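You operate a simulated robot arm through the tools that you are given. There is no shell and no other tool. Be economical: measure what you need, move in short steps, check, and stop when the job is done.

The job below is to be done with a simulated two-armed robot. You get a single attempt, and the scene is never put back.

JOB
On the blue-legged table top, fold the blue cloth in half and then in half again.

The check looks at the end state, three seconds after you hand in, the way a careful person would. Anything else that was tipped, shoved, dropped, spilled or broken makes it a failure. Flat cloth is picked up by pressing the open fingertips on it (5 to 10 N) and closing them slowly along it; thin cloth reads only 2 to 8 mm in the jaws.

ROBOT AND FRAMES
Two 7-joint arms with two-finger grippers on one trunk, on a base that drives. Base frame: it is fixed to the floor where the robot stands at the start and does not move with it; the origin is under the middle of the robot, x ahead of it, y to its left, z up; the surface under the hand at the start is at about z = 0.8. Lengths are in m, angles in degrees, forces in N, time in s.
The left shoulder is at the start at [0.065, 0.162, 1.028], the right one opposite. With the tool pointing down near the work surface each hand reaches from about 0.32 to 0.76 m from the robot's upright axis, wherever it stands, measured 20 degrees to its own side. Places, roughly: blue cloth [0.5, 0, 0.8]; blue-legged table top [0.6, -0.5, 0.8]. Payload 2.45 kg a hand.
The TCP of each hand is the grasp point between the finger pads, 0.026 m short of the fingertips. In the tool frame z runs along the fingers and y along their closing line. Largest opening 0.096 m; the body of the gripper starts 0.069 m behind the TCP.
Orientation is told as [roll, pitch, yaw] about the base's x, y, z axes, in that order, counted from this pose: with the fingers straight down and closing along the base's y, the tool's x points along the base's -x, its y along +y and its z along -z.

CONTROLS
- The arms move only by the tool servo_tool. It takes "left_steps", "right_steps" or both (then of equal length, played together; a hand with none holds still); each is a list of rows, each a list of 6 numbers: the shift along the base's x, y, z in m, then the turn, a rotation vector about the base's x, y, z in degrees. In form: [[dx, dy, dz, ax, ay, az], ...]. A call has 1 to 10 rows; each row shifts and turns the commanded pose from where the row before left it. "left_fingers" and "right_fingers" are, for a hand that has rows, the closure, from 0 (fully open) to 1 (shut), set as the call begins (left out, the last holds). A row lasts 0.2 s, in which the tool goes at most 0.05 m and 8.6 degrees; a call with a longer step from one row to the next is refused whole, and so is a gripper value outside its range. Where a pose cannot be reached the arm comes as near as it can. A force on the tool above 40 N (or 10 N above the force at the start of the call, whichever is more), or a blocked arm, ends the call early, and 0.2 s more pass. The fingers move at their own pace and stop on an object; they squeeze with about 28 N. The grip force told is the motor's: it shows also when the fingers shut on nothing. Time passes only in rows, and 0.2 s behind the last, so rows that do not move let the fingers close. The reply holds the time, the measured pose of the TCP, the force on the tool along the base axes, the opening and the grip force, in the units named above and with some noise, with the torque about the TCP (base axes, N m) and any sound that the robot's microphone picked up, and new pictures: "show" is both (left out), scene, wrist or none (wrist: the cameras of the hands that moved).
- Cameras (640 x 400 px; columns grow to the right, rows downward): "scene" is now at [0.1802, 0.0105, 1.4933]; the picture's right is [0.11, -0.99, 0.00], its down [-0.81, -0.09, -0.58] and it looks along [0.57, 0.06, -0.82] (base axes); focal length 295 px, centre (320, 200). "left" rides on the left gripper at [0.082, -0.003, -0.098] in its tool frame; the picture's right is [0.04, 1.00, 0.00], its down [-0.73, 0.03, -0.68] and it looks along [-0.68, 0.03, 0.73] (tool axes); focal length 256 px, centre (320, 200). "right" rides on the right gripper at [0.082, 0.003, -0.098] in its tool frame; the picture's right is [-0.04, 1.00, 0.00], its down [-0.73, -0.03, -0.68] and it looks along [-0.68, -0.03, 0.73] (tool axes); focal length 256 px, centre (320, 200). There is no depth. A picture from a camera that has moved, and an enlarged one, comes with that camera's place and axes in the base frame and with its lens.
- slide_trunk(by): slides the trunk up (or, below 0, down) by that many m; the arms and the scene camera ride with it, the base frame stays. It gives what a move gives, with no picture.
- drive_base(legs): drives the robot by 1 to 6 legs, each [ahead, left, turn to the left] in m, m and degrees, along the robot's own axes; the way and the turn of a leg run together, so that a leg with both is an arc; at most 1.5 m and 180 degrees a leg. The arms and the cameras ride along, it lands a little off, and it stops where it bumps. It gives what a move gives, and a new picture of the scene camera.
- head_to(pan, tilt): turns the head with the scene camera to pan (to the left, within 120 degrees either way) and tilt (down, from -29 to 69), counted from straight ahead of the robot. It gives what a move gives, and a new picture of the scene camera.
- close_up(camera, box): a new picture of the part [left, top, right, bottom] of that camera's present view, enlarged. The clock stands still meanwhile.
- sign_off(): hands the job in; it is judged then, once.

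Go step by step. Nothing tells you exact positions but the pictures and the camera data: compare them with the known pose of the tool, close in by small moves and look again before you grip or let go. The budget is 120 turns and 260 pictures, counting those below and the enlarged ones. Unless the task says otherwise, let go and move clear before handing in, and close with one line.

The tools are called after "Call:" as name(argument=value, ...) on one line, values as JSON. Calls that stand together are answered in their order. servo_tool: Moves the arms, as the interface text tells. Its arguments: {"type":"object","properties":{"left_steps":{"type":"array","items":{"type":"array","items":{"type":"number"}}},"left_fingers":{"type":"number"},"right_steps":{"type":"array","items":{"type":"array","items":{"type":"number"}}},"right_fingers":{"type":"number"},"show":{"type":"string","enum":["both","scene","wrist","none"]}},"required":[]} The other tools are called the same way: slide_trunk (by) slides the trunk up or down; drive_base (legs) drives the base; head_to (pan, tilt) turns the head that bears the scene camera; close_up (camera, box) takes an enlarged picture of a part of a camera's view; sign_off () hands the job in.

At the start:

```text
time: 0.0
left_tool_pos: [0.5453, 0.311, 1.0418]
left_ee_rot: [-0.2, 0.1, 0.0]
left_force: [-0.1, -0.2, -0.6]
left_ft_torque: [-0.04, 0.0, -0.02]
left_width: 0.0956
left_grip_force: 0.0
right_tool_pos: [0.5798, -0.2083, 1.0092]
right_ee_rot: [0.0, 0.2, 0.0]
right_force: [0.3, -0.1, 0.8]
right_ft_torque: [0.03, 0.0, 0.01]
right_width: 0.0961
right_grip_force: 0.0
trunk travel left (down, up): [-0.2, 0.367]
robot x, y, heading: [0.0017, -0.0015, 0.1]
head pan, tilt: [6.4, 54.4]
```

scene: 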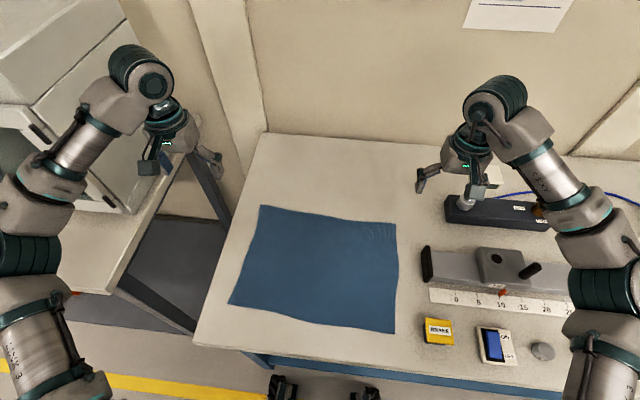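
right: 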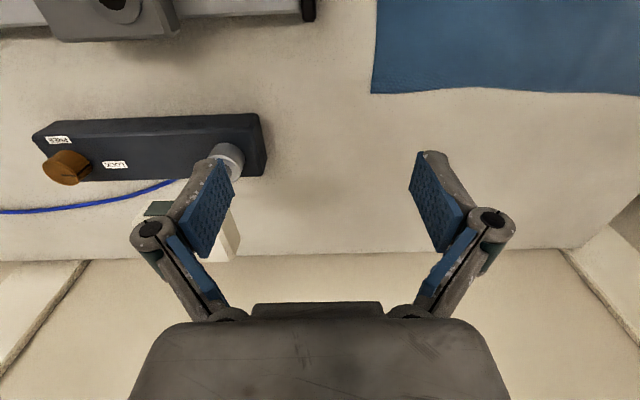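
left: 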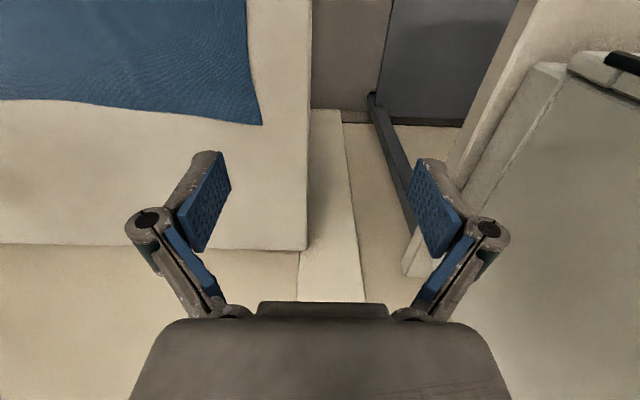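

The blue cloth lies flat, with corners at about A far-left [0.63,0.23], B far-right [0.61,-0.15], C near-right [0.33,-0.14] and D near-left [0.35,0.24]. I'll fold the left edge over to the right edge, left hand on A and right hand on D, then fold far to near. First I move both hands above A and D.

Call:
servo_tool(left_steps=[[0.006, -0.011, -0.012, 0, 0, 0], [0.006, -0.011, -0.012, 0, 0, 0], [0.006, -0.011, -0.012, 0, 0, 0], [0.006, -0.011, -0.012, 0, 0, 0], [0.006, -0.011, -0.012, 0, 0, 0], [0.006, -0.011, -0.012, 0, 0, 0], [0.006, -0.011, -0.012, 0, 0, 0], [0.006, -0.011, -0.012, 0, 0, 0], [0.006, -0.011, -0.012, 0, 0, 0], [0, -0.007, -0.012, 0, 0, 0]], right_steps=[[-0.0205, 0.041, 0, 0, 0, 0], [-0.0205, 0.041, 0, 0, 0, 0], [-0.0205, 0.041, -0.012, 0, 0, 0], [-0.0205, 0.041, -0.012, 0, 0, 0], [-0.0205, 0.041, -0.012, 0, 0, 0], [-0.0205, 0.041, -0.012, 0, 0, 0], [-0.0205, 0.041, -0.012, 0, 0, 0], [-0.0205, 0.041, -0.012, 0, 0, 0], [-0.0205, 0.041, -0.012, 0, 0, 0], [-0.0205, 0.041, -0.012, 0, 0, 0]])

```text
time: 2.2
left_tool_pos: [0.5941, 0.2049, 0.9241]
left_ee_rot: [-0.2, -0.2, 0.1]
left_force: [-0.3, 0.4, 0.9]
left_ft_torque: [0.0, -0.03, -0.02]
left_width: 0.0958
left_grip_force: 0.1
right_tool_pos: [0.3698, 0.2048, 0.9162]
right_ee_rot: [-0.2, -0.1, -0.1]
right_force: [0.2, 0.5, -0.9]
right_ft_torque: [-0.01, 0.02, -0.01]
right_width: 0.0964
right_grip_force: 0.1
trunk travel left (down, up): [-0.2, 0.367]
robot x, y, heading: [0.0006, 0.0057, -0.0]
head pan, tilt: [6.4, 54.4]
camera scene: at [0.1795, 0.0162, 1.4934], right [0.11, -0.99, 0.0], down [-0.81, -0.09, -0.58], along [0.58, 0.06, -0.82], focal length 295 px, centre (320, 200)
camera right: at [0.2885, 0.2084, 1.0152], right [0.04, 1.0, 0.0], down [0.73, -0.03, 0.68], along [0.68, -0.03, -0.73], focal length 256 px, centre (320, 200)
camera left: at [0.512, 0.2027, 1.0222], right [-0.04, 1.0, 0.0], down [0.73, 0.03, 0.68], along [0.68, 0.03, -0.73], focal length 256 px, centre (320, 200)
```

scene: 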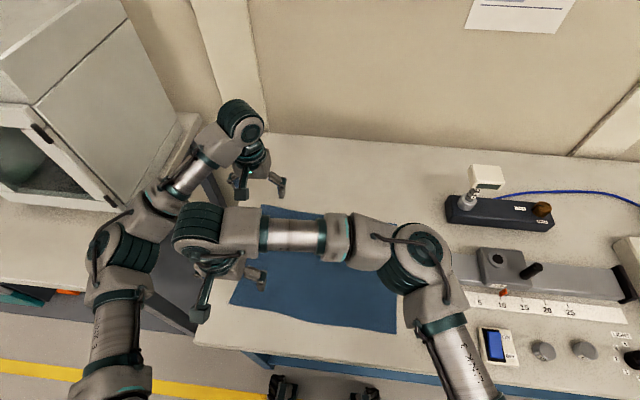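
right: 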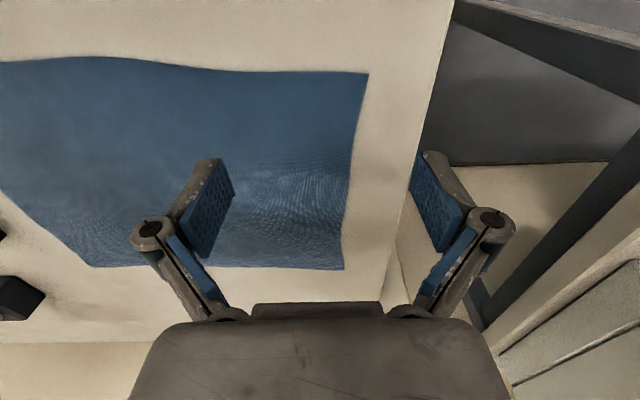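
left: 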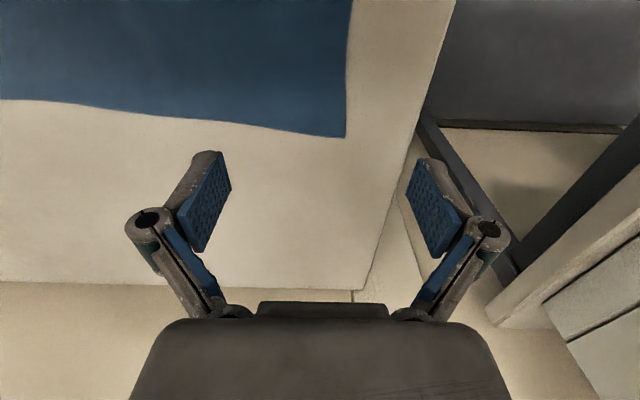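

Both hands hover over the left edge: A≈[0.636,0.231] and D≈[0.354,0.242], with the table's left edge at about y=0.30. I'll narrow the fingers and descend just above the cloth, slightly inside each corner.

Call:
servo_tool(left_steps=[[0.006, -0.002, -0.018, 0, 0, 0], [0.006, -0.003, -0.018, 0, 0, 0], [0.006, -0.003, -0.018, 0, 0, 0], [0, 0, -0.018, 0, 0, 0], [0, 0, -0.012, 0, 0, 0]], right_steps=[[0.003, 0, -0.016, 0, 0, 0], [0.003, 0, -0.016, 0, 0, 0], [0.002, 0, -0.016, 0, 0, 0], [0, 0, -0.016, 0, 0, 0], [0, 0, -0.012, 0, 0, 0]], left_fingers=0.58, right_fingers=0.58)

```text
time: 3.4
left_tool_pos: [0.6126, 0.1961, 0.842]
left_ee_rot: [0.0, -0.3, 0.1]
left_force: [0.2, -0.7, -0.1]
left_ft_torque: [0.0, 0.02, 0.01]
left_width: 0.0405
left_grip_force: 0.1
right_tool_pos: [0.3776, 0.2025, 0.8404]
right_ee_rot: [-0.1, -0.3, 0.0]
right_force: [-0.5, 0.9, 0.1]
right_ft_torque: [0.03, 0.01, 0.0]
right_width: 0.0405
right_grip_force: 0.1
trunk travel left (down, up): [-0.2, 0.367]
robot x, y, heading: [-0.0037, -0.0025, -0.0]
head pan, tilt: [6.4, 54.4]
camera scene: at [0.1806, 0.0134, 1.4933], right [0.11, -0.99, 0.0], down [-0.81, -0.09, -0.58], along [0.57, 0.06, -0.82], focal length 295 px, centre (320, 200)
camera right: at [0.2964, 0.2048, 0.9395], right [0.04, 1.0, 0.0], down [0.73, -0.03, 0.68], along [0.68, -0.03, -0.73], focal length 256 px, centre (320, 200)
camera left: at [0.5307, 0.1925, 0.9384], right [-0.04, 1.0, 0.0], down [0.73, 0.03, 0.68], along [0.68, 0.03, -0.73], focal length 256 px, centre (320, 200)
```

scene: 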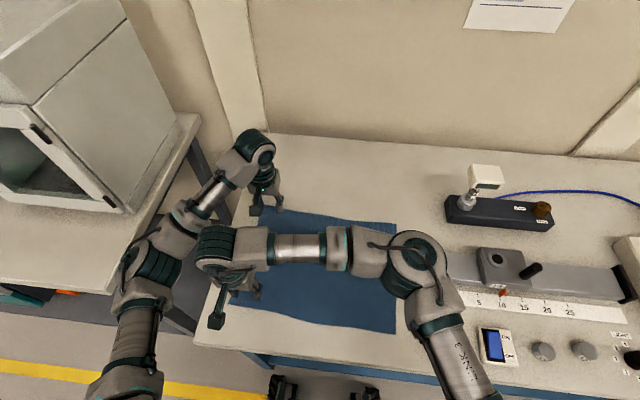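
right: 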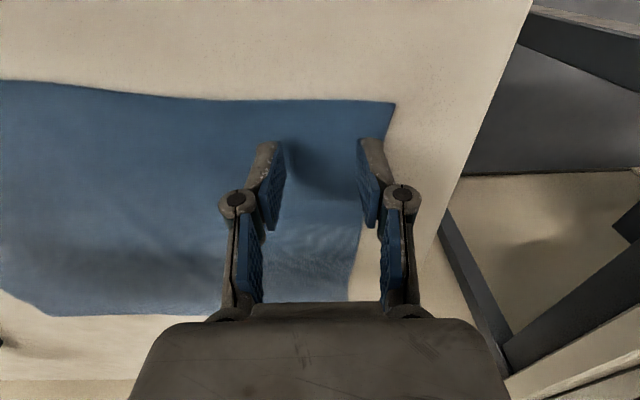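
left: 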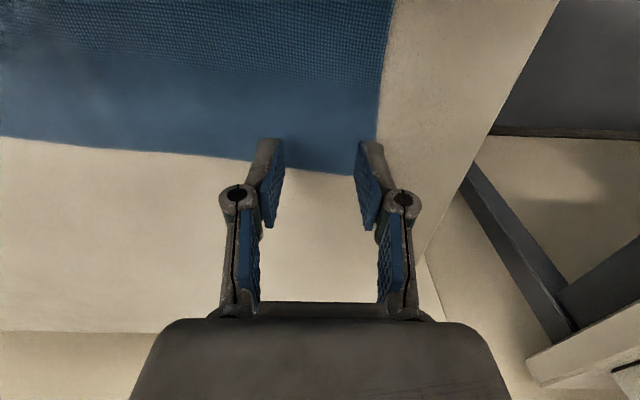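

The fingers sit just above the cloth inside both corners. I'll descend gently until the force reads 5–10 N.

Call:
servo_tool(left_steps=[[0, 0, -0.006, 0, 0, 0], [0, 0, -0.005, 0, 0, 0], [0, 0, -0.003, 0, 0, 0]], right_steps=[[0, 0.003, -0.006, 0, 0, 0], [0, 0, -0.005, 0, 0, 0], [0, 0, -0.002, 0, 0, 0]], show="none")

```text
time: 4.2
left_tool_pos: [0.6117, 0.196, 0.8274]
left_ee_rot: [-0.1, -0.3, 0.1]
left_force: [0.3, -0.4, 1.7]
left_ft_torque: [0.02, -0.02, -0.02]
left_width: 0.0405
left_grip_force: 0.5
right_tool_pos: [0.3786, 0.2058, 0.828]
right_ee_rot: [-0.1, -0.1, 0.0]
right_force: [-0.5, 0.4, -0.3]
right_ft_torque: [-0.02, 0.0, 0.03]
right_width: 0.0403
right_grip_force: 0.1
trunk travel left (down, up): [-0.2, 0.367]
robot x, y, heading: [-0.0032, -0.0031, 0.2]
head pan, tilt: [6.4, 54.4]
```

Call:
servo_tool(left_steps=[[0, 0, -0.001, 0, 0, 0], [0, 0, -0.001, 0, 0, 0]], right_steps=[[0, 0, -0.0015, 0, 0, 0], [0, 0, -0.0015, 0, 0, 0]], show="none")

```text
time: 4.8
left_tool_pos: [0.6125, 0.1956, 0.8267]
left_ee_rot: [0.0, -0.4, 0.2]
left_force: [2.1, 1.1, 9.5]
left_ft_torque: [0.12, -0.01, -0.03]
left_width: 0.0415
left_grip_force: 0.7
right_tool_pos: [0.3757, 0.2043, 0.8273]
right_ee_rot: [0.1, -0.3, 0.0]
right_force: [-0.1, 1.2, 16.0]
right_ft_torque: [0.16, 0.07, -0.01]
right_width: 0.0401
right_grip_force: 5.3
trunk travel left (down, up): [-0.2, 0.367]
robot x, y, heading: [0.001, -0.001, 0.1]
head pan, tilt: [6.4, 54.4]
```

Contact made: left is at 9.5 N and right is a bit high at 16 N. I'll ease the right hand up and begin closing slowly.

Call:
servo_tool(left_steps=[[0, 0, 0, 0, 0, 0], [0, 0, 0, 0, 0, 0]], right_steps=[[0, 0, -0.0, 0, 0, 0], [0, 0, 0.001, 0, 0, 0]], left_fingers=0.68, right_fingers=0.6, show="wrist")

Call:
servo_tool(left_steps=[[0, 0, 0, 0, 0, 0], [0, 0, 0, 0, 0, 0]], right_steps=[[0, 0, 0, 0, 0, 0], [0, 0, 0, 0, 0, 0]], left_fingers=0.78, right_fingers=0.7, show="wrist")

```text
time: 5.4
left_tool_pos: [0.6103, 0.1957, 0.8271]
left_ee_rot: [-0.1, -0.5, 0.0]
left_force: [0.9, -0.3, 17.8]
left_ft_torque: [-0.1, -0.01, 0.02]
left_width: 0.031
left_grip_force: 0.1
right_tool_pos: [0.377, 0.2049, 0.8259]
right_ee_rot: [-0.1, -0.2, 0.1]
right_force: [0.6, -0.1, 9.0]
right_ft_torque: [0.0, 0.03, -0.04]
right_width: 0.0397
right_grip_force: 0.3
trunk travel left (down, up): [-0.2, 0.367]
robot x, y, heading: [-0.0022, 0.0037, -0.3]
head pan, tilt: [6.4, 54.4]
camera right: at [0.2946, 0.2073, 0.9254], right [0.04, 1.0, 0.0], down [0.73, -0.03, 0.68], along [0.68, -0.03, -0.73], focal length 256 px, centre (320, 200)
camera left: at [0.5287, 0.1915, 0.9247], right [-0.04, 1.0, 0.0], down [0.73, 0.03, 0.68], along [0.68, 0.03, -0.73], focal length 256 px, centre (320, 200)
```

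right: 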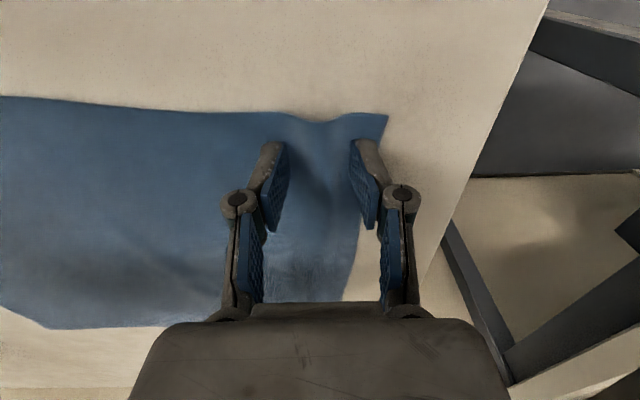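
left: 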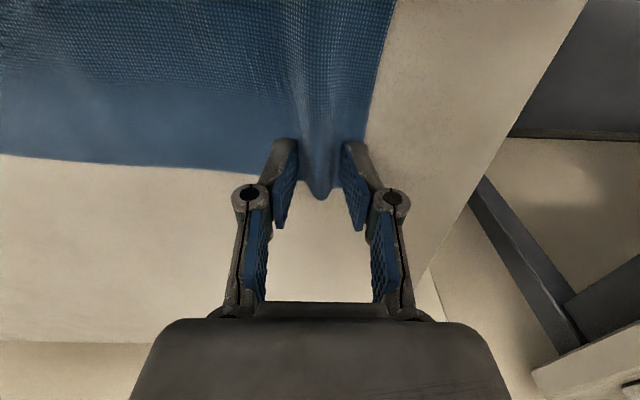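

```text
time: 6.0
left_tool_pos: [0.6107, 0.1957, 0.8251]
left_ee_rot: [-0.2, -0.3, 0.1]
left_force: [-1.8, 0.6, 20.8]
left_ft_torque: [-0.03, 0.06, 0.01]
left_width: 0.0198
left_grip_force: 11.0
right_tool_pos: [0.377, 0.2036, 0.8259]
right_ee_rot: [0.1, -0.2, 0.1]
right_force: [1.0, -0.2, 10.9]
right_ft_torque: [-0.04, 0.03, 0.01]
right_width: 0.0297
right_grip_force: 4.5
trunk travel left (down, up): [-0.2, 0.367]
robot x, y, heading: [0.0009, 0.0001, -0.0]
head pan, tilt: [6.4, 54.4]
camera right: at [0.2949, 0.2075, 0.9251], right [0.04, 1.0, 0.0], down [0.73, -0.03, 0.68], along [0.68, -0.03, -0.73], focal length 256 px, centre (320, 200)
camera left: at [0.5289, 0.1918, 0.9238], right [-0.04, 1.0, 0.0], down [0.73, 0.03, 0.68], along [0.68, 0.03, -0.73], focal length 256 px, centre (320, 200)
```

right: 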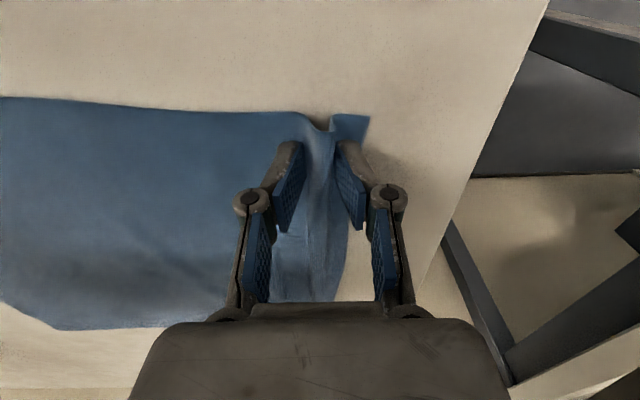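
left: 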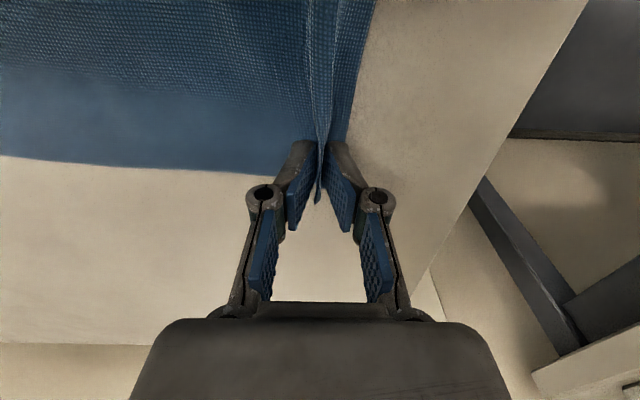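

A ridge is gathering between both pairs of fingers. I'll keep closing in steps.

Call:
servo_tool(left_steps=[[0, 0, 0.0005, 0, 0, 0], [0, 0, 0.0005, 0, 0, 0]], right_steps=[[0, 0, 0, 0, 0, 0], [0, 0, 0, 0, 0, 0]], left_fingers=0.88, right_fingers=0.82, show="none")

Call:
servo_tool(left_steps=[[0, 0, 0, 0, 0, 0], [0, 0, 0, 0, 0, 0], [0, 0, 0, 0, 0, 0]], right_steps=[[0, 0, 0, 0, 0, 0], [0, 0, 0, 0, 0, 0], [0, 0, 0, 0, 0, 0]], left_fingers=1.0, right_fingers=0.92, show="none")

Call:
servo_tool(left_steps=[[0, 0, 0, 0, 0, 0], [0, 0, 0, 0, 0, 0], [0, 0, 0, 0, 0, 0]], right_steps=[[0, 0, 0, 0, 0, 0], [0, 0, 0, 0, 0, 0], [0, 0, 0, 0, 0, 0]], left_fingers=1.0, right_fingers=1.0, show="wrist")

```text
time: 6.6
left_tool_pos: [0.6104, 0.1953, 0.8264]
left_ee_rot: [-0.1, -0.3, 0.0]
left_force: [-0.6, -0.2, 16.1]
left_ft_torque: [-0.04, 0.04, -0.02]
left_width: 0.0116
left_grip_force: 0.1
right_tool_pos: [0.3761, 0.2052, 0.8262]
right_ee_rot: [0.0, -0.2, 0.0]
right_force: [0.5, 0.2, 11.8]
right_ft_torque: [-0.06, 0.04, 0.02]
right_width: 0.0173
right_grip_force: 4.4
trunk travel left (down, up): [-0.2, 0.367]
robot x, y, heading: [0.0016, -0.0055, 0.0]
head pan, tilt: [6.4, 54.4]
```

```text
time: 7.4
left_tool_pos: [0.6099, 0.196, 0.8272]
left_ee_rot: [0.0, -0.4, 0.1]
left_force: [0.1, 0.0, 6.7]
left_ft_torque: [-0.02, -0.02, 0.0]
left_width: 0.0036
left_grip_force: 24.9
right_tool_pos: [0.3762, 0.2055, 0.8267]
right_ee_rot: [0.0, -0.3, 0.1]
right_force: [-0.5, 0.1, 19.6]
right_ft_torque: [0.1, 0.04, 0.01]
right_width: 0.0063
right_grip_force: 0.1
trunk travel left (down, up): [-0.2, 0.367]
robot x, y, heading: [0.0004, -0.0011, 0.1]
head pan, tilt: [6.4, 54.4]
```

```text
time: 8.2
left_tool_pos: [0.6096, 0.1965, 0.8271]
left_ee_rot: [0.0, -0.4, 0.1]
left_force: [0.6, -0.1, 4.7]
left_ft_torque: [-0.06, 0.05, 0.01]
left_width: 0.0042
left_grip_force: 25.2
right_tool_pos: [0.3774, 0.2044, 0.8265]
right_ee_rot: [0.0, -0.4, 0.1]
right_force: [0.4, 0.6, 12.9]
right_ft_torque: [0.13, -0.03, 0.0]
right_width: 0.0036
right_grip_force: 25.2
trunk travel left (down, up): [-0.2, 0.367]
robot x, y, heading: [-0.0021, 0.0016, -0.1]
head pan, tilt: [6.4, 54.4]
camera right: at [0.2949, 0.2073, 0.9256], right [0.04, 1.0, 0.0], down [0.73, -0.03, 0.68], along [0.68, -0.03, -0.73], focal length 256 px, centre (320, 200)
camera left: at [0.5289, 0.1916, 0.9252], right [-0.04, 1.0, 0.0], down [0.73, 0.03, 0.68], along [0.68, 0.03, -0.73], focal length 256 px, centre (320, 200)
```

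right: 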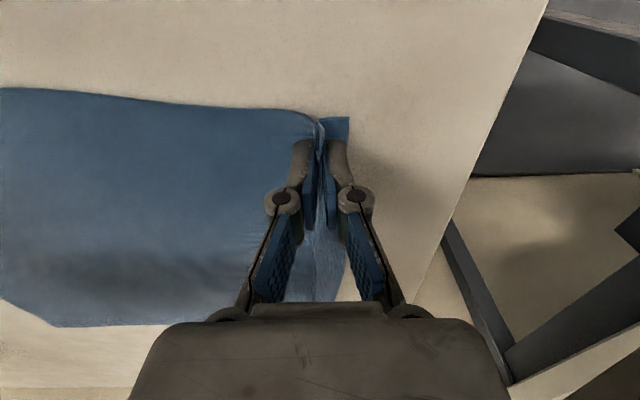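
left: 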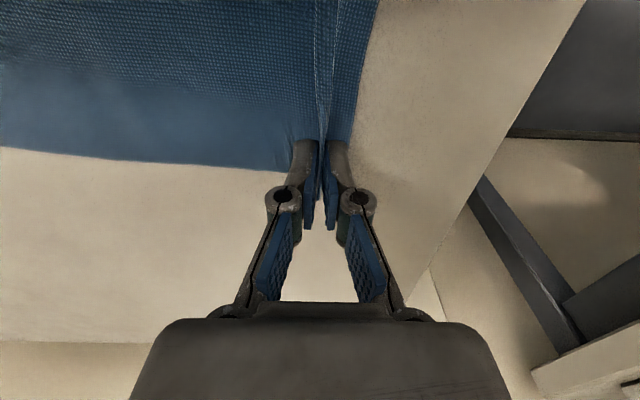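

Both grips hold, but this ridge runs parallel to the edge and would leave the edge doubled back after folding. I'll let go, lift, and turn both hands 90° so the ridge runs in the direction of the fold.

Call:
servo_tool(left_steps=[[0, 0, 0, 0, 0, 0], [0, 0, 0, 0, 0, 0], [0, 0, 0.01, 0, 0, 0], [0, 0, 0.025, 0, 0, 0], [0, 0, 0.025, 0, 0, 0]], right_steps=[[0, 0, 0, 0, 0, 0], [0, 0, 0, 0, 0, 0], [0, 0, 0.01, 0, 0, 0], [0, 0, 0.025, 0, 0, 0], [0, 0, 0.025, 0, 0, 0]], left_fingers=0.58, right_fingers=0.58, show="none")

Call:
servo_tool(left_steps=[[0, 0, 0, 0, 0, -8.5], [0, 0, 0, 0, 0, -8.5], [0, 0, 0, 0, 0, -8.5], [0, 0, 0, 0, 0, -8.5], [0, 0, 0, 0, 0, -8.5], [0, 0, 0, 0, 0, -8.5], [0, 0, 0, 0, 0, -8.5], [0, 0, 0, 0, 0, -8.5], [0, 0, 0, 0, 0, -8.5], [0, 0, 0, 0, 0, -8.5]], right_steps=[[0, 0, 0, 0, 0, -8.5], [0, 0, 0, 0, 0, -8.5], [0, 0, 0, 0, 0, -8.5], [0, 0, 0, 0, 0, -8.5], [0, 0, 0, 0, 0, -8.5], [0, 0, 0, 0, 0, -8.5], [0, 0, 0, 0, 0, -8.5], [0, 0, 0, 0, 0, -8.5], [0, 0, 0, 0, 0, -8.5], [0, 0, 0, 0, 0, -8.5]])

```text
time: 9.4
left_tool_pos: [0.6121, 0.1944, 0.885]
left_ee_rot: [0.0, -0.2, 0.1]
left_force: [-0.7, -0.3, -0.6]
left_ft_torque: [0.02, 0.02, 0.01]
left_width: 0.0403
left_grip_force: 0.0
right_tool_pos: [0.3767, 0.2054, 0.8847]
right_ee_rot: [-0.2, -0.2, 0.0]
right_force: [-0.2, -0.1, -0.9]
right_ft_torque: [-0.02, 0.0, 0.01]
right_width: 0.0403
right_grip_force: 0.0
trunk travel left (down, up): [-0.2, 0.367]
robot x, y, heading: [-0.0006, 0.0004, 0.1]
head pan, tilt: [6.4, 54.4]
```

```text
time: 11.6
left_tool_pos: [0.6121, 0.195, 0.885]
left_ee_rot: [-0.1, -0.3, -85.1]
left_force: [-0.4, 0.4, -0.2]
left_ft_torque: [-0.01, 0.01, -0.02]
left_width: 0.0405
left_grip_force: 0.0
right_tool_pos: [0.3782, 0.2059, 0.8852]
right_ee_rot: [-0.2, -0.3, -85.1]
right_force: [0.7, 0.1, 0.1]
right_ft_torque: [0.01, 0.0, 0.0]
right_width: 0.0404
right_grip_force: 0.1
trunk travel left (down, up): [-0.2, 0.367]
robot x, y, heading: [-0.0011, 0.001, 0.1]
head pan, tilt: [6.4, 54.4]
camera scene: at [0.1802, 0.0132, 1.4933], right [0.11, -0.99, 0.0], down [-0.81, -0.09, -0.58], along [0.57, 0.06, -0.82], focal length 295 px, centre (320, 200)
camera right: at [0.3749, 0.2868, 0.9844], right [1.0, 0.04, 0.0], down [0.03, -0.73, 0.68], along [0.03, -0.68, -0.73], focal length 256 px, centre (320, 200)
camera left: at [0.6023, 0.2769, 0.9835], right [0.99, 0.13, 0.0], down [0.09, -0.72, 0.68], along [0.08, -0.68, -0.73], focal length 256 px, centre (320, 200)
```

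scene: 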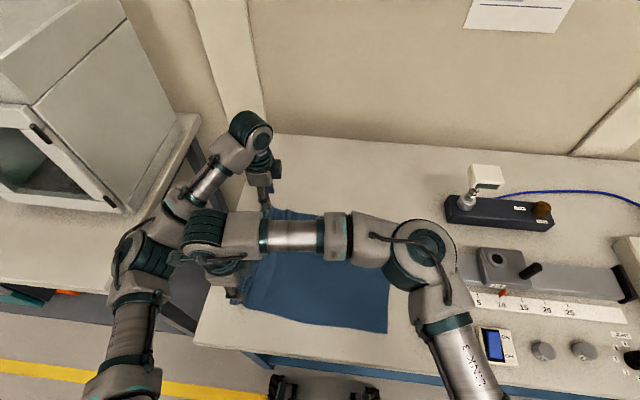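
right: 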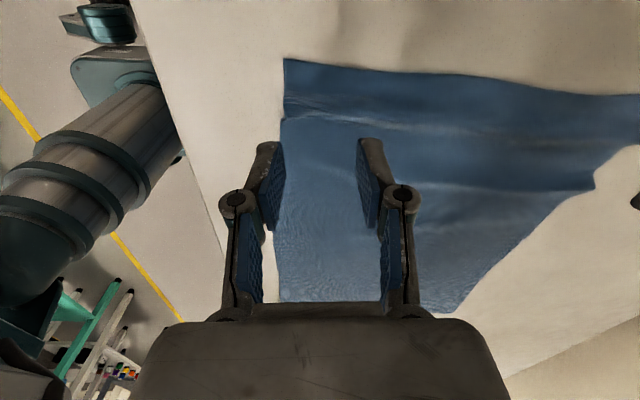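
left: 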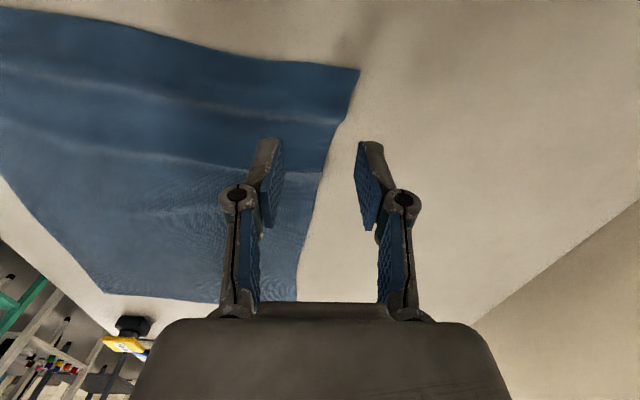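

The cloth has sprung back, with A≈[0.634,0.227] and D≈[0.354,0.240]. I'll finish the yaw and descend close to the left edge.

Call:
servo_tool(left_steps=[[-0.006, 0.009, -0.01, 0, 0, -5], [-0.007, 0.009, -0.015, 0, 0, 0], [0, 0, -0.015, 0, 0, 0], [0, 0, -0.014, 0, 0, 0]], right_steps=[[0.005, 0.009, -0.01, 0, 0, -5], [0.006, 0.01, -0.015, 0, 0, 0], [0, 0, -0.015, 0, 0, 0], [0, 0, -0.014, 0, 0, 0]], show="wrist")

```text
time: 12.1
left_tool_pos: [0.5989, 0.2117, 0.8717]
left_ee_rot: [0.1, -0.3, -89.7]
left_force: [0.2, 0.7, 0.1]
left_ft_torque: [0.03, -0.01, 0.03]
left_width: 0.0406
left_grip_force: 0.2
right_tool_pos: [0.3759, 0.2205, 0.8729]
right_ee_rot: [-0.1, -0.5, -88.9]
right_force: [0.5, -0.2, -1.1]
right_ft_torque: [-0.01, -0.05, 0.0]
right_width: 0.0403
right_grip_force: 0.0
trunk travel left (down, up): [-0.2, 0.367]
robot x, y, heading: [-0.0017, 0.0007, 0.0]
head pan, tilt: [6.4, 54.4]
stopped in row 2 (right hand): the force on the tool passed its limit at 64 N (the readings are from after the stop); the commanded pose is now the measured one
camera right: at [0.3774, 0.3017, 0.9713], right [1.0, -0.02, 0.0], down [-0.01, -0.73, 0.68], along [-0.01, -0.68, -0.73], focal length 256 px, centre (320, 200)
camera left: at [0.5956, 0.2931, 0.9702], right [1.0, 0.05, 0.0], down [0.03, -0.73, 0.68], along [0.03, -0.68, -0.73], focal length 256 px, centre (320, 200)
```

right: 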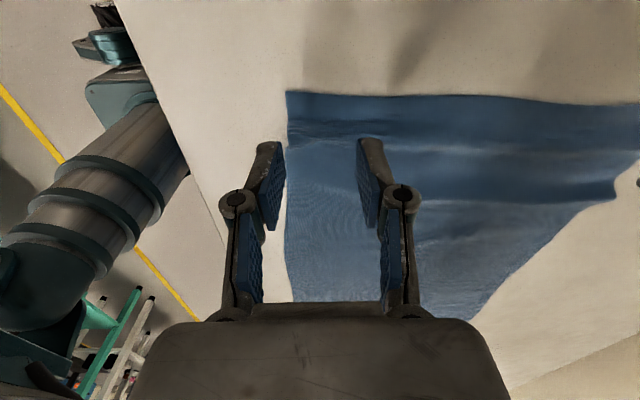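
left: 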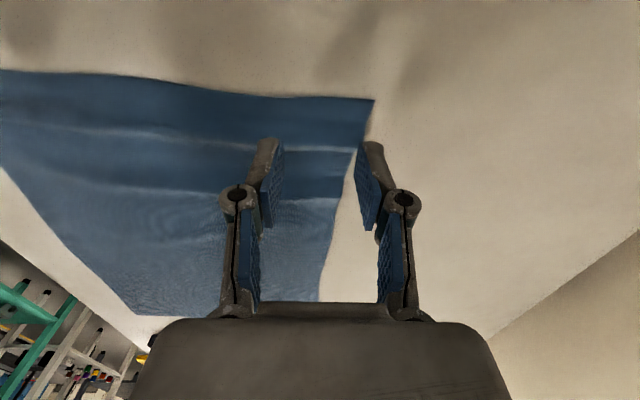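

The right hand hit something at 64 N, probably the left arm's elbow. I'll look at it.

Call:
close_up(camera="scene", box=[80, 90, 400, 350])

```text
1.54 times, centred on (240, 220) of scene
camera zoom: at [0.1795, 0.016, 1.4935], right [0.11, -0.99, 0.0], down [-0.81, -0.09, -0.58], along [0.57, 0.06, -0.82], focal length 453 px, centre (443, 169)
```

zoom: 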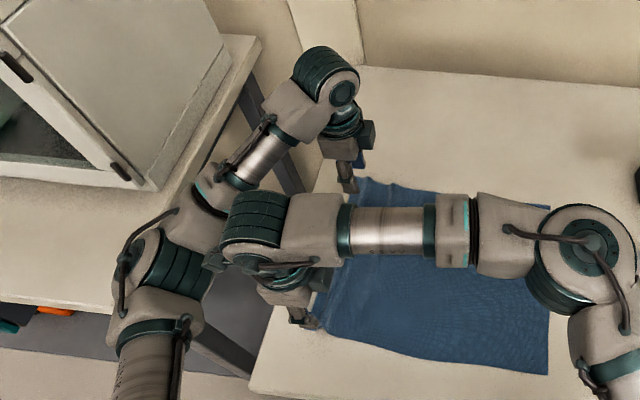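

The right wrist's camera side touches the left elbow. I'll back the right hand off and turn it the other way round (yaw +90), so the camera faces right.

Call:
servo_tool(right_steps=[[0, -0.03, 0.01, 0, 0, 0], [0, -0.03, 0, 0, 0, 8.5], [0, 0, 0, 0, 0, 8.5], [0, 0, 0, 0, 0, 8.5], [0, 0, 0, 0, 0, 8.5], [0, 0, 0, 0, 0, 8.5], [0, 0, 0, 0, 0, 8.5], [0, 0, 0, 0, 0, 8.5], [0, 0, 0, 0, 0, 8.5], [0, 0, 0, 0, 0, 8.5]], show="none")

Call:
servo_tool(right_steps=[[0, 0, 0, 0, 0, 8.5], [0, 0, 0, 0, 0, 8.5], [0, 0, 0, 0, 0, 8.5], [0, 0, 0, 0, 0, 8.5], [0, 0, 0, 0, 0, 8.5], [0, 0, 0, 0, 0, 8.5], [0, 0, 0, 0, 0, 8.5], [0, 0, 0, 0, 0, 8.5], [0, 0, 0, 0, 0, 8.5], [0, 0, 0, 0, 0, 8.5]], show="both")

```text
time: 14.3
left_tool_pos: [0.5995, 0.2102, 0.8727]
left_ee_rot: [0.0, -0.1, -89.7]
left_force: [-0.1, -0.6, -0.4]
left_ft_torque: [-0.02, -0.03, -0.01]
left_width: 0.0401
left_grip_force: 0.2
right_tool_pos: [0.3755, 0.1574, 0.8829]
right_ee_rot: [-0.3, -0.2, -12.2]
right_force: [0.1, -0.5, 0.6]
right_ft_torque: [-0.01, 0.0, 0.05]
right_width: 0.0401
right_grip_force: 0.0
trunk travel left (down, up): [-0.2, 0.367]
robot x, y, heading: [-0.0008, -0.0017, -0.1]
head pan, tilt: [6.4, 54.4]
```

```text
time: 16.5
left_tool_pos: [0.6, 0.2093, 0.8722]
left_ee_rot: [0.0, -0.1, -89.7]
left_force: [-0.1, -0.1, 0.2]
left_ft_torque: [-0.03, 0.0, -0.04]
left_width: 0.0402
left_grip_force: 0.1
right_tool_pos: [0.3763, 0.1588, 0.883]
right_ee_rot: [-0.1, -0.2, 72.7]
right_force: [0.0, 0.3, -0.7]
right_ft_torque: [0.03, 0.01, 0.0]
right_width: 0.0405
right_grip_force: 0.1
trunk travel left (down, up): [-0.2, 0.367]
robot x, y, heading: [0.0003, 0.0016, -0.3]
head pan, tilt: [6.4, 54.4]
camera scene: at [0.1801, 0.0128, 1.4933], right [0.11, -0.99, 0.0], down [-0.81, -0.09, -0.58], along [0.57, 0.06, -0.82], focal length 295 px, centre (320, 200)
camera right: at [0.3487, 0.0804, 0.9817], right [-0.94, 0.33, 0.0], down [0.24, 0.69, 0.68], along [0.23, 0.64, -0.73], focal length 256 px, centre (320, 200)
```

scene: 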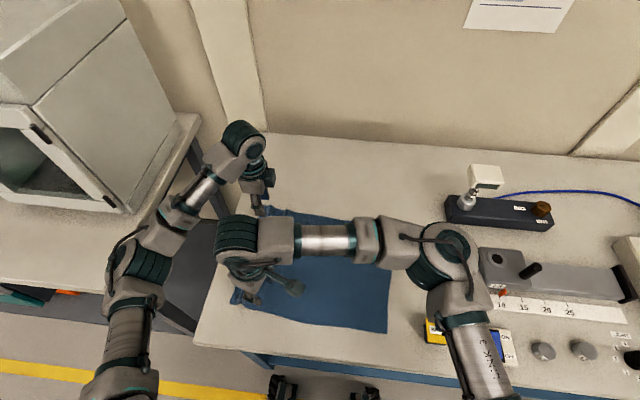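
right: 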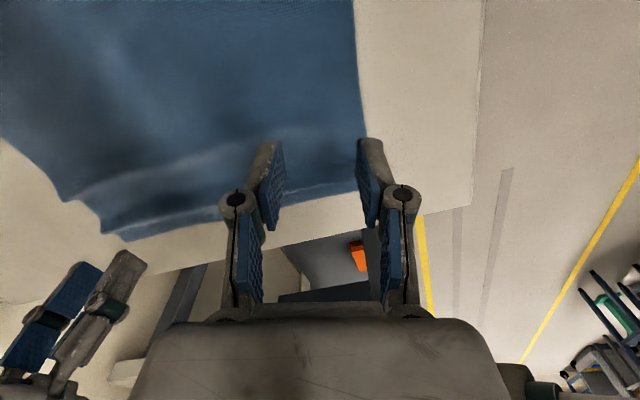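

The clearance is better now. I'll bring the right hand to its spot near D while checking contact.

Call:
servo_tool(right_steps=[[0.006, 0.02, 0, 0, 0, 8.5], [0.006, 0.02, 0, 0, 0, 8.5], [0.001, 0.012, -0.01, 0, 0, 0], [0, 0.012, -0.012, 0, 0, 0], [0, 0, -0.02, 0, 0, 0]], left_steps=[[0, 0, -0.01, 0, 0, 0], [0, 0, -0.01, 0, 0, 0], [0, 0.002, -0.01, 0, 0, 0], [0, 0, -0.002, 0, 0, 0], [0, 0, 0, 0, 0, 0]], show="both")

```text
time: 17.7
left_tool_pos: [0.5991, 0.2113, 0.8396]
left_ee_rot: [0.0, -0.3, -89.7]
left_force: [-0.6, 0.5, 0.3]
left_ft_torque: [0.01, 0.04, 0.0]
left_width: 0.0403
left_grip_force: 0.0
right_tool_pos: [0.3861, 0.1916, 0.8821]
right_ee_rot: [-0.1, -0.3, 86.7]
right_force: [0.1, -0.1, -0.1]
right_ft_torque: [-0.04, -0.03, 0.02]
right_width: 0.0402
right_grip_force: 0.1
right hand out of reach, approached as far as the arm can: row 2, 3, 4, 5
trunk travel left (down, up): [-0.2, 0.367]
robot x, y, heading: [-0.0013, 0.0014, 0.0]
head pan, tilt: [6.4, 54.4]
camera scene: at [0.1801, 0.0129, 1.4933], right [0.11, -0.99, 0.0], down [-0.81, -0.09, -0.58], along [0.57, 0.06, -0.82], focal length 295 px, centre (320, 200)
camera right: at [0.3783, 0.1097, 0.9814], right [-1.0, 0.1, 0.0], down [0.07, 0.73, 0.68], along [0.07, 0.68, -0.73], focal length 256 px, centre (320, 200)
camera left: at [0.5958, 0.293, 0.9381], right [1.0, 0.05, 0.0], down [0.03, -0.73, 0.68], along [0.03, -0.68, -0.73], focal length 256 px, centre (320, 200)
```

scene: 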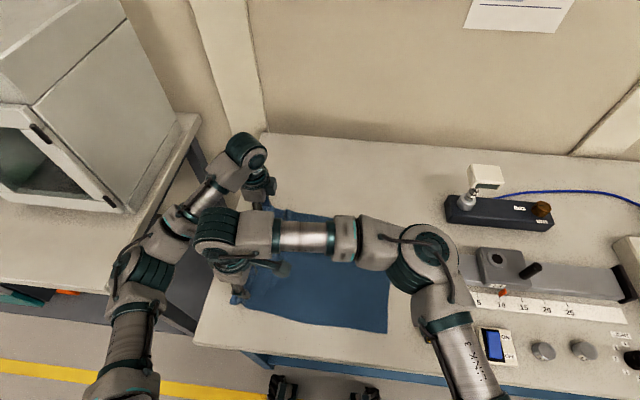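
right: 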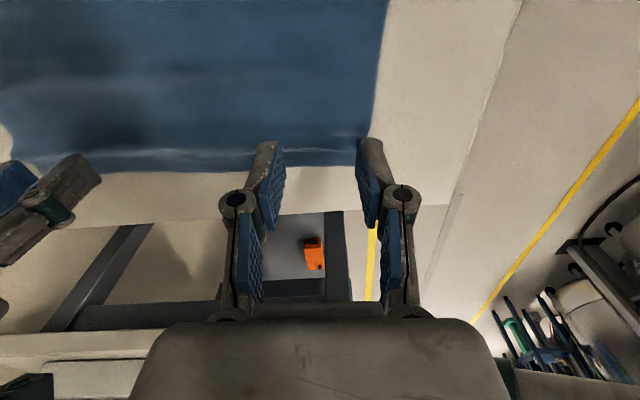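
left: 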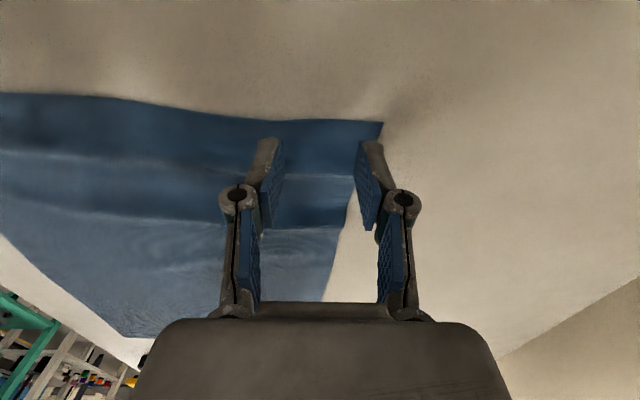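

Yaw near +90 runs into a joint limit for the right hand here. I'll ease its yaw back to about 62°, which is still close enough.

Call:
servo_tool(right_steps=[[0, 0, 0.0, 0, 0, -8.5], [0, 0, 0, 0, 0, -8.5], [0, 0, 0, 0, 0, -8.5]], show="none")

```text
time: 18.5
left_tool_pos: [0.5999, 0.2113, 0.8404]
left_ee_rot: [0.0, -0.2, -89.7]
left_force: [-0.1, -0.2, 0.4]
left_ft_torque: [0.0, -0.03, -0.01]
left_width: 0.0406
left_grip_force: 0.0
right_tool_pos: [0.3857, 0.1928, 0.8823]
right_ee_rot: [-0.1, -0.1, 64.0]
right_force: [0.2, 0.4, -0.3]
right_ft_torque: [0.03, -0.02, -0.02]
right_width: 0.0404
right_grip_force: 0.1
trunk travel left (down, up): [-0.2, 0.367]
robot x, y, heading: [-0.002, 0.0029, 0.3]
head pan, tilt: [6.4, 54.4]
```

Call:
servo_tool(right_steps=[[0.002, 0.01, -0.005, 0, 0, 0], [0.002, 0.01, -0.01, 0, 0, 0], [0, 0.008, -0.012, 0, 0, 0], [0, 0, -0.013, 0, 0, 0]], show="both")

```text
time: 19.5
left_tool_pos: [0.5994, 0.2121, 0.8401]
left_ee_rot: [0.0, -0.2, -89.6]
left_force: [-0.5, 0.7, -1.2]
left_ft_torque: [0.01, -0.03, 0.01]
left_width: 0.0404
left_grip_force: 0.1
right_tool_pos: [0.3891, 0.2203, 0.8415]
right_ee_rot: [-0.1, -0.2, 64.2]
right_force: [0.3, -0.4, -0.6]
right_ft_torque: [0.02, 0.01, 0.02]
right_width: 0.0402
right_grip_force: 0.0
trunk travel left (down, up): [-0.2, 0.367]
robot x, y, heading: [-0.0018, -0.0, -0.2]
head pan, tilt: [6.4, 54.4]
camera scene: at [0.1804, 0.0135, 1.4933], right [0.11, -0.99, 0.0], down [-0.81, -0.09, -0.58], along [0.57, 0.06, -0.82], focal length 295 px, centre (320, 200)
camera right: at [0.3513, 0.1468, 0.9413], right [-0.88, 0.47, 0.0], down [0.34, 0.65, 0.68], along [0.32, 0.6, -0.73], focal length 256 px, centre (320, 200)
```

scene: 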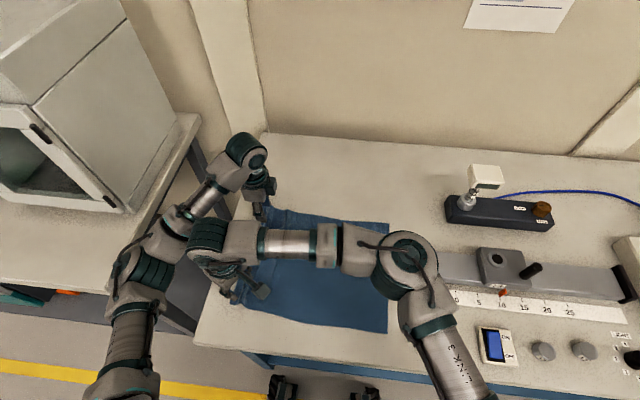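
right: 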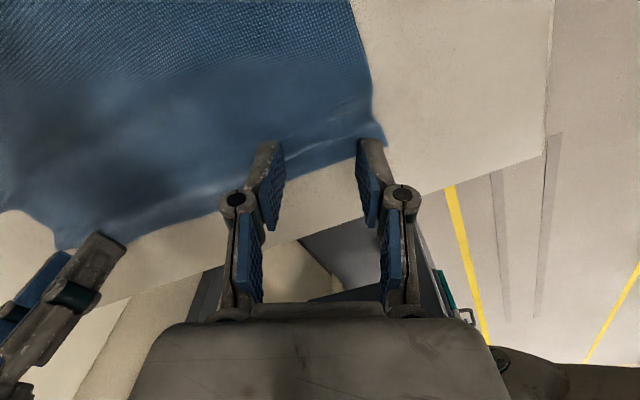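

Left pads are about 4 mm inside the edge, right pads right at it, so I'll shift the right hand in slightly. Then press down.

Call:
servo_tool(left_steps=[[0, 0.001, -0.006, 0, 0, 0], [0, 0, -0.005, 0, 0, 0], [0, 0, -0.0025, 0, 0, 0]], right_steps=[[0.002, -0.004, -0.007, 0, 0, 0], [0, 0, -0.005, 0, 0, 0], [0, 0, -0.0025, 0, 0, 0]], show="none")

Call:
servo_tool(left_steps=[[0, 0, -0.0005, 0, 0, 0], [0, 0, -0.0005, 0, 0, 0]], right_steps=[[0, 0, -0.0005, 0, 0, 0], [0, 0, -0.0005, 0, 0, 0]], show="none")

```text
time: 20.3
left_tool_pos: [0.5998, 0.2126, 0.8269]
left_ee_rot: [0.0, -0.2, -89.6]
left_force: [0.0, -0.1, 3.1]
left_ft_torque: [0.04, 0.0, 0.03]
left_width: 0.0406
left_grip_force: 0.6
right_tool_pos: [0.3918, 0.215, 0.8279]
right_ee_rot: [-0.1, -0.2, 64.2]
right_force: [0.1, 1.8, -0.3]
right_ft_torque: [0.02, -0.02, -0.01]
right_width: 0.0402
right_grip_force: 0.0
trunk travel left (down, up): [-0.2, 0.367]
robot x, y, heading: [-0.0006, 0.0022, 0.2]
head pan, tilt: [6.4, 54.4]
```

```text
time: 20.9
left_tool_pos: [0.5985, 0.2141, 0.828]
left_ee_rot: [0.2, -0.3, -89.6]
left_force: [0.6, -0.8, 11.3]
left_ft_torque: [0.07, -0.05, -0.02]
left_width: 0.0404
left_grip_force: 0.2
right_tool_pos: [0.3903, 0.215, 0.8279]
right_ee_rot: [-0.2, -0.3, 64.2]
right_force: [0.3, 0.6, -0.3]
right_ft_torque: [0.05, 0.02, 0.03]
right_width: 0.0402
right_grip_force: 0.0
trunk travel left (down, up): [-0.2, 0.367]
robot x, y, heading: [0.0011, -0.0037, 0.1]
head pan, tilt: [6.4, 54.4]
```

Call:
servo_tool(left_steps=[[0, 0, 0, 0, 0, 0], [0, 0, 0, 0, 0, 0]], right_steps=[[0, 0, -0.0008, 0, 0, 0], [0, 0, -0.0007, 0, 0, 0]], left_fingers=0.66, show="none")

```text
time: 21.5
left_tool_pos: [0.5984, 0.2128, 0.827]
left_ee_rot: [0.1, -0.1, -89.7]
left_force: [-0.3, 0.9, 13.7]
left_ft_torque: [0.08, -0.07, 0.0]
left_width: 0.0346
left_grip_force: 0.1
right_tool_pos: [0.3908, 0.2156, 0.8257]
right_ee_rot: [-0.2, -0.4, 64.2]
right_force: [0.2, 0.0, 7.3]
right_ft_torque: [0.07, 0.15, 0.05]
right_width: 0.0413
right_grip_force: 0.7
trunk travel left (down, up): [-0.2, 0.367]
robot x, y, heading: [-0.0013, 0.0024, 0.1]
head pan, tilt: [6.4, 54.4]
```

Both hands are now in contact, so I'll close in steps.

Call:
servo_tool(left_steps=[[0, 0, 0, 0, 0, 0], [0, 0, 0, 0, 0, 0]], right_steps=[[0, 0, 0, 0, 0, 0], [0, 0, 0, 0, 0, 0]], left_fingers=0.76, right_fingers=0.7, show="none")

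Call:
servo_tool(left_steps=[[0, 0, 0, 0, 0, 0], [0, 0, 0, 0, 0, 0]], right_steps=[[0, 0, 0, 0, 0, 0], [0, 0, 0, 0, 0, 0]], left_fingers=0.86, right_fingers=0.82, show="wrist")

Call:
servo_tool(left_steps=[[0, 0, 0, 0, 0, 0], [0, 0, 0, 0, 0, 0]], right_steps=[[0, 0, 0, 0, 0, 0], [0, 0, 0, 0, 0, 0]], left_fingers=0.94, right_fingers=0.92, show="none")

Call:
servo_tool(left_steps=[[0, 0, 0, 0, 0, 0], [0, 0, 0, 0, 0, 0], [0, 0, 0, 0, 0, 0]], right_steps=[[0, 0, 0, 0, 0, 0], [0, 0, 0, 0, 0, 0], [0, 0, 0, 0, 0, 0]], left_fingers=1.0, right_fingers=1.0, show="wrist")

```text
time: 22.1
left_tool_pos: [0.5986, 0.2118, 0.826]
left_ee_rot: [0.1, -0.1, -89.7]
left_force: [-2.5, -0.5, 15.7]
left_ft_torque: [0.06, 0.14, -0.02]
left_width: 0.024
left_grip_force: 4.9
right_tool_pos: [0.3906, 0.2147, 0.8272]
right_ee_rot: [-0.2, -0.4, 64.2]
right_force: [1.8, 0.6, 18.5]
right_ft_torque: [-0.11, -0.17, 0.03]
right_width: 0.0282
right_grip_force: 0.0
trunk travel left (down, up): [-0.2, 0.367]
robot x, y, heading: [0.0037, 0.0, 0.0]
head pan, tilt: [6.4, 54.4]
```

```text
time: 22.7
left_tool_pos: [0.5975, 0.2113, 0.8269]
left_ee_rot: [0.2, -0.1, -89.7]
left_force: [-1.8, 0.4, 17.9]
left_ft_torque: [0.12, 0.2, -0.02]
left_width: 0.0127
left_grip_force: 0.1
right_tool_pos: [0.3902, 0.2146, 0.8274]
right_ee_rot: [-0.2, -0.4, 64.1]
right_force: [3.5, 1.3, 21.7]
right_ft_torque: [-0.04, -0.2, 0.05]
right_width: 0.0166
right_grip_force: 0.0
trunk travel left (down, up): [-0.2, 0.367]
robot x, y, heading: [0.0018, 0.0018, 0.2]
head pan, tilt: [6.4, 54.4]
camera right: at [0.3511, 0.1418, 0.9261], right [-0.88, 0.47, 0.0], down [0.34, 0.64, 0.68], along [0.33, 0.6, -0.73], focal length 256 px, centre (320, 200)
camera left: at [0.5941, 0.2933, 0.9256], right [1.0, 0.05, 0.0], down [0.03, -0.73, 0.68], along [0.03, -0.68, -0.73], focal length 256 px, centre (320, 200)
```

right: 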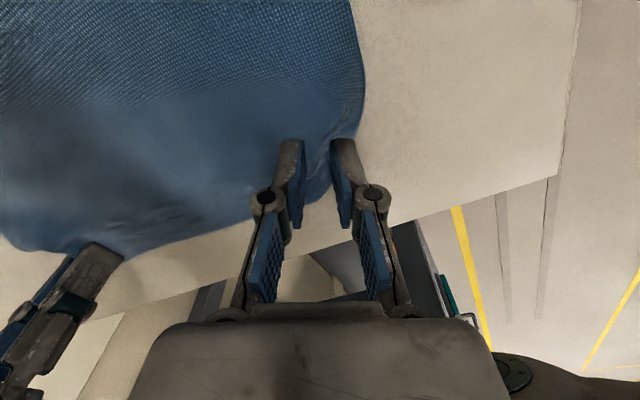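
left: 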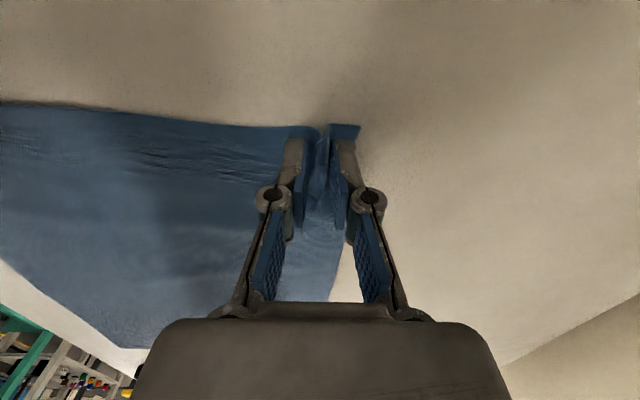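

```text
time: 23.3
left_tool_pos: [0.5974, 0.212, 0.8274]
left_ee_rot: [0.1, -0.1, -89.7]
left_force: [-8.0, 0.0, 20.5]
left_ft_torque: [0.12, 0.23, 0.02]
left_width: 0.0071
left_grip_force: 8.1
right_tool_pos: [0.3897, 0.2143, 0.8264]
right_ee_rot: [-0.2, -0.3, 64.3]
right_force: [5.0, 0.3, 19.8]
right_ft_torque: [0.0, -0.2, -0.03]
right_width: 0.0082
right_grip_force: 0.1
trunk travel left (down, up): [-0.2, 0.367]
robot x, y, heading: [0.0012, -0.0015, 0.2]
head pan, tilt: [6.4, 54.4]
```

```text
time: 24.1
left_tool_pos: [0.5971, 0.213, 0.8263]
left_ee_rot: [0.2, -0.1, -89.8]
left_force: [-5.0, 0.2, 28.6]
left_ft_torque: [0.21, -0.04, -0.07]
left_width: 0.0017
left_grip_force: 27.3
right_tool_pos: [0.3893, 0.2142, 0.8264]
right_ee_rot: [-0.3, -0.3, 64.2]
right_force: [3.6, 0.2, 14.8]
right_ft_torque: [-0.03, -0.21, 0.03]
right_width: 0.0025
right_grip_force: 25.1
trunk travel left (down, up): [-0.2, 0.367]
robot x, y, heading: [-0.0005, 0.0013, -0.4]
head pan, tilt: [6.4, 54.4]
camera right: at [0.3508, 0.1418, 0.9256], right [-0.88, 0.47, 0.0], down [0.34, 0.64, 0.68], along [0.32, 0.6, -0.73], focal length 256 px, centre (320, 200)
camera left: at [0.5939, 0.2934, 0.9251], right [1.0, 0.05, 0.0], down [0.03, -0.73, 0.68], along [0.03, -0.68, -0.73], focal length 256 px, centre (320, 200)
```

right: 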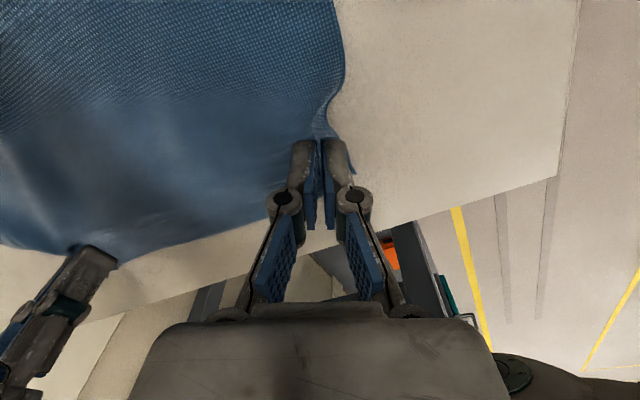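
left: 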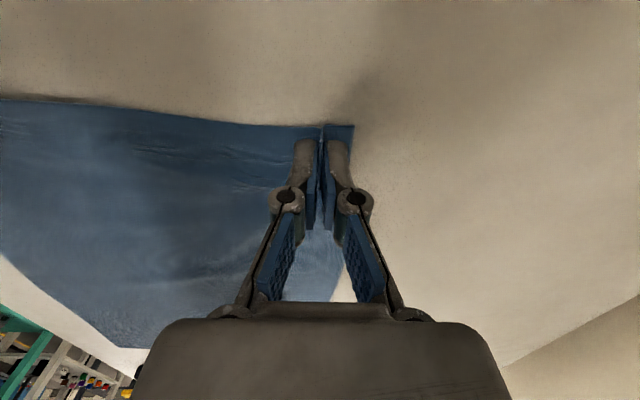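

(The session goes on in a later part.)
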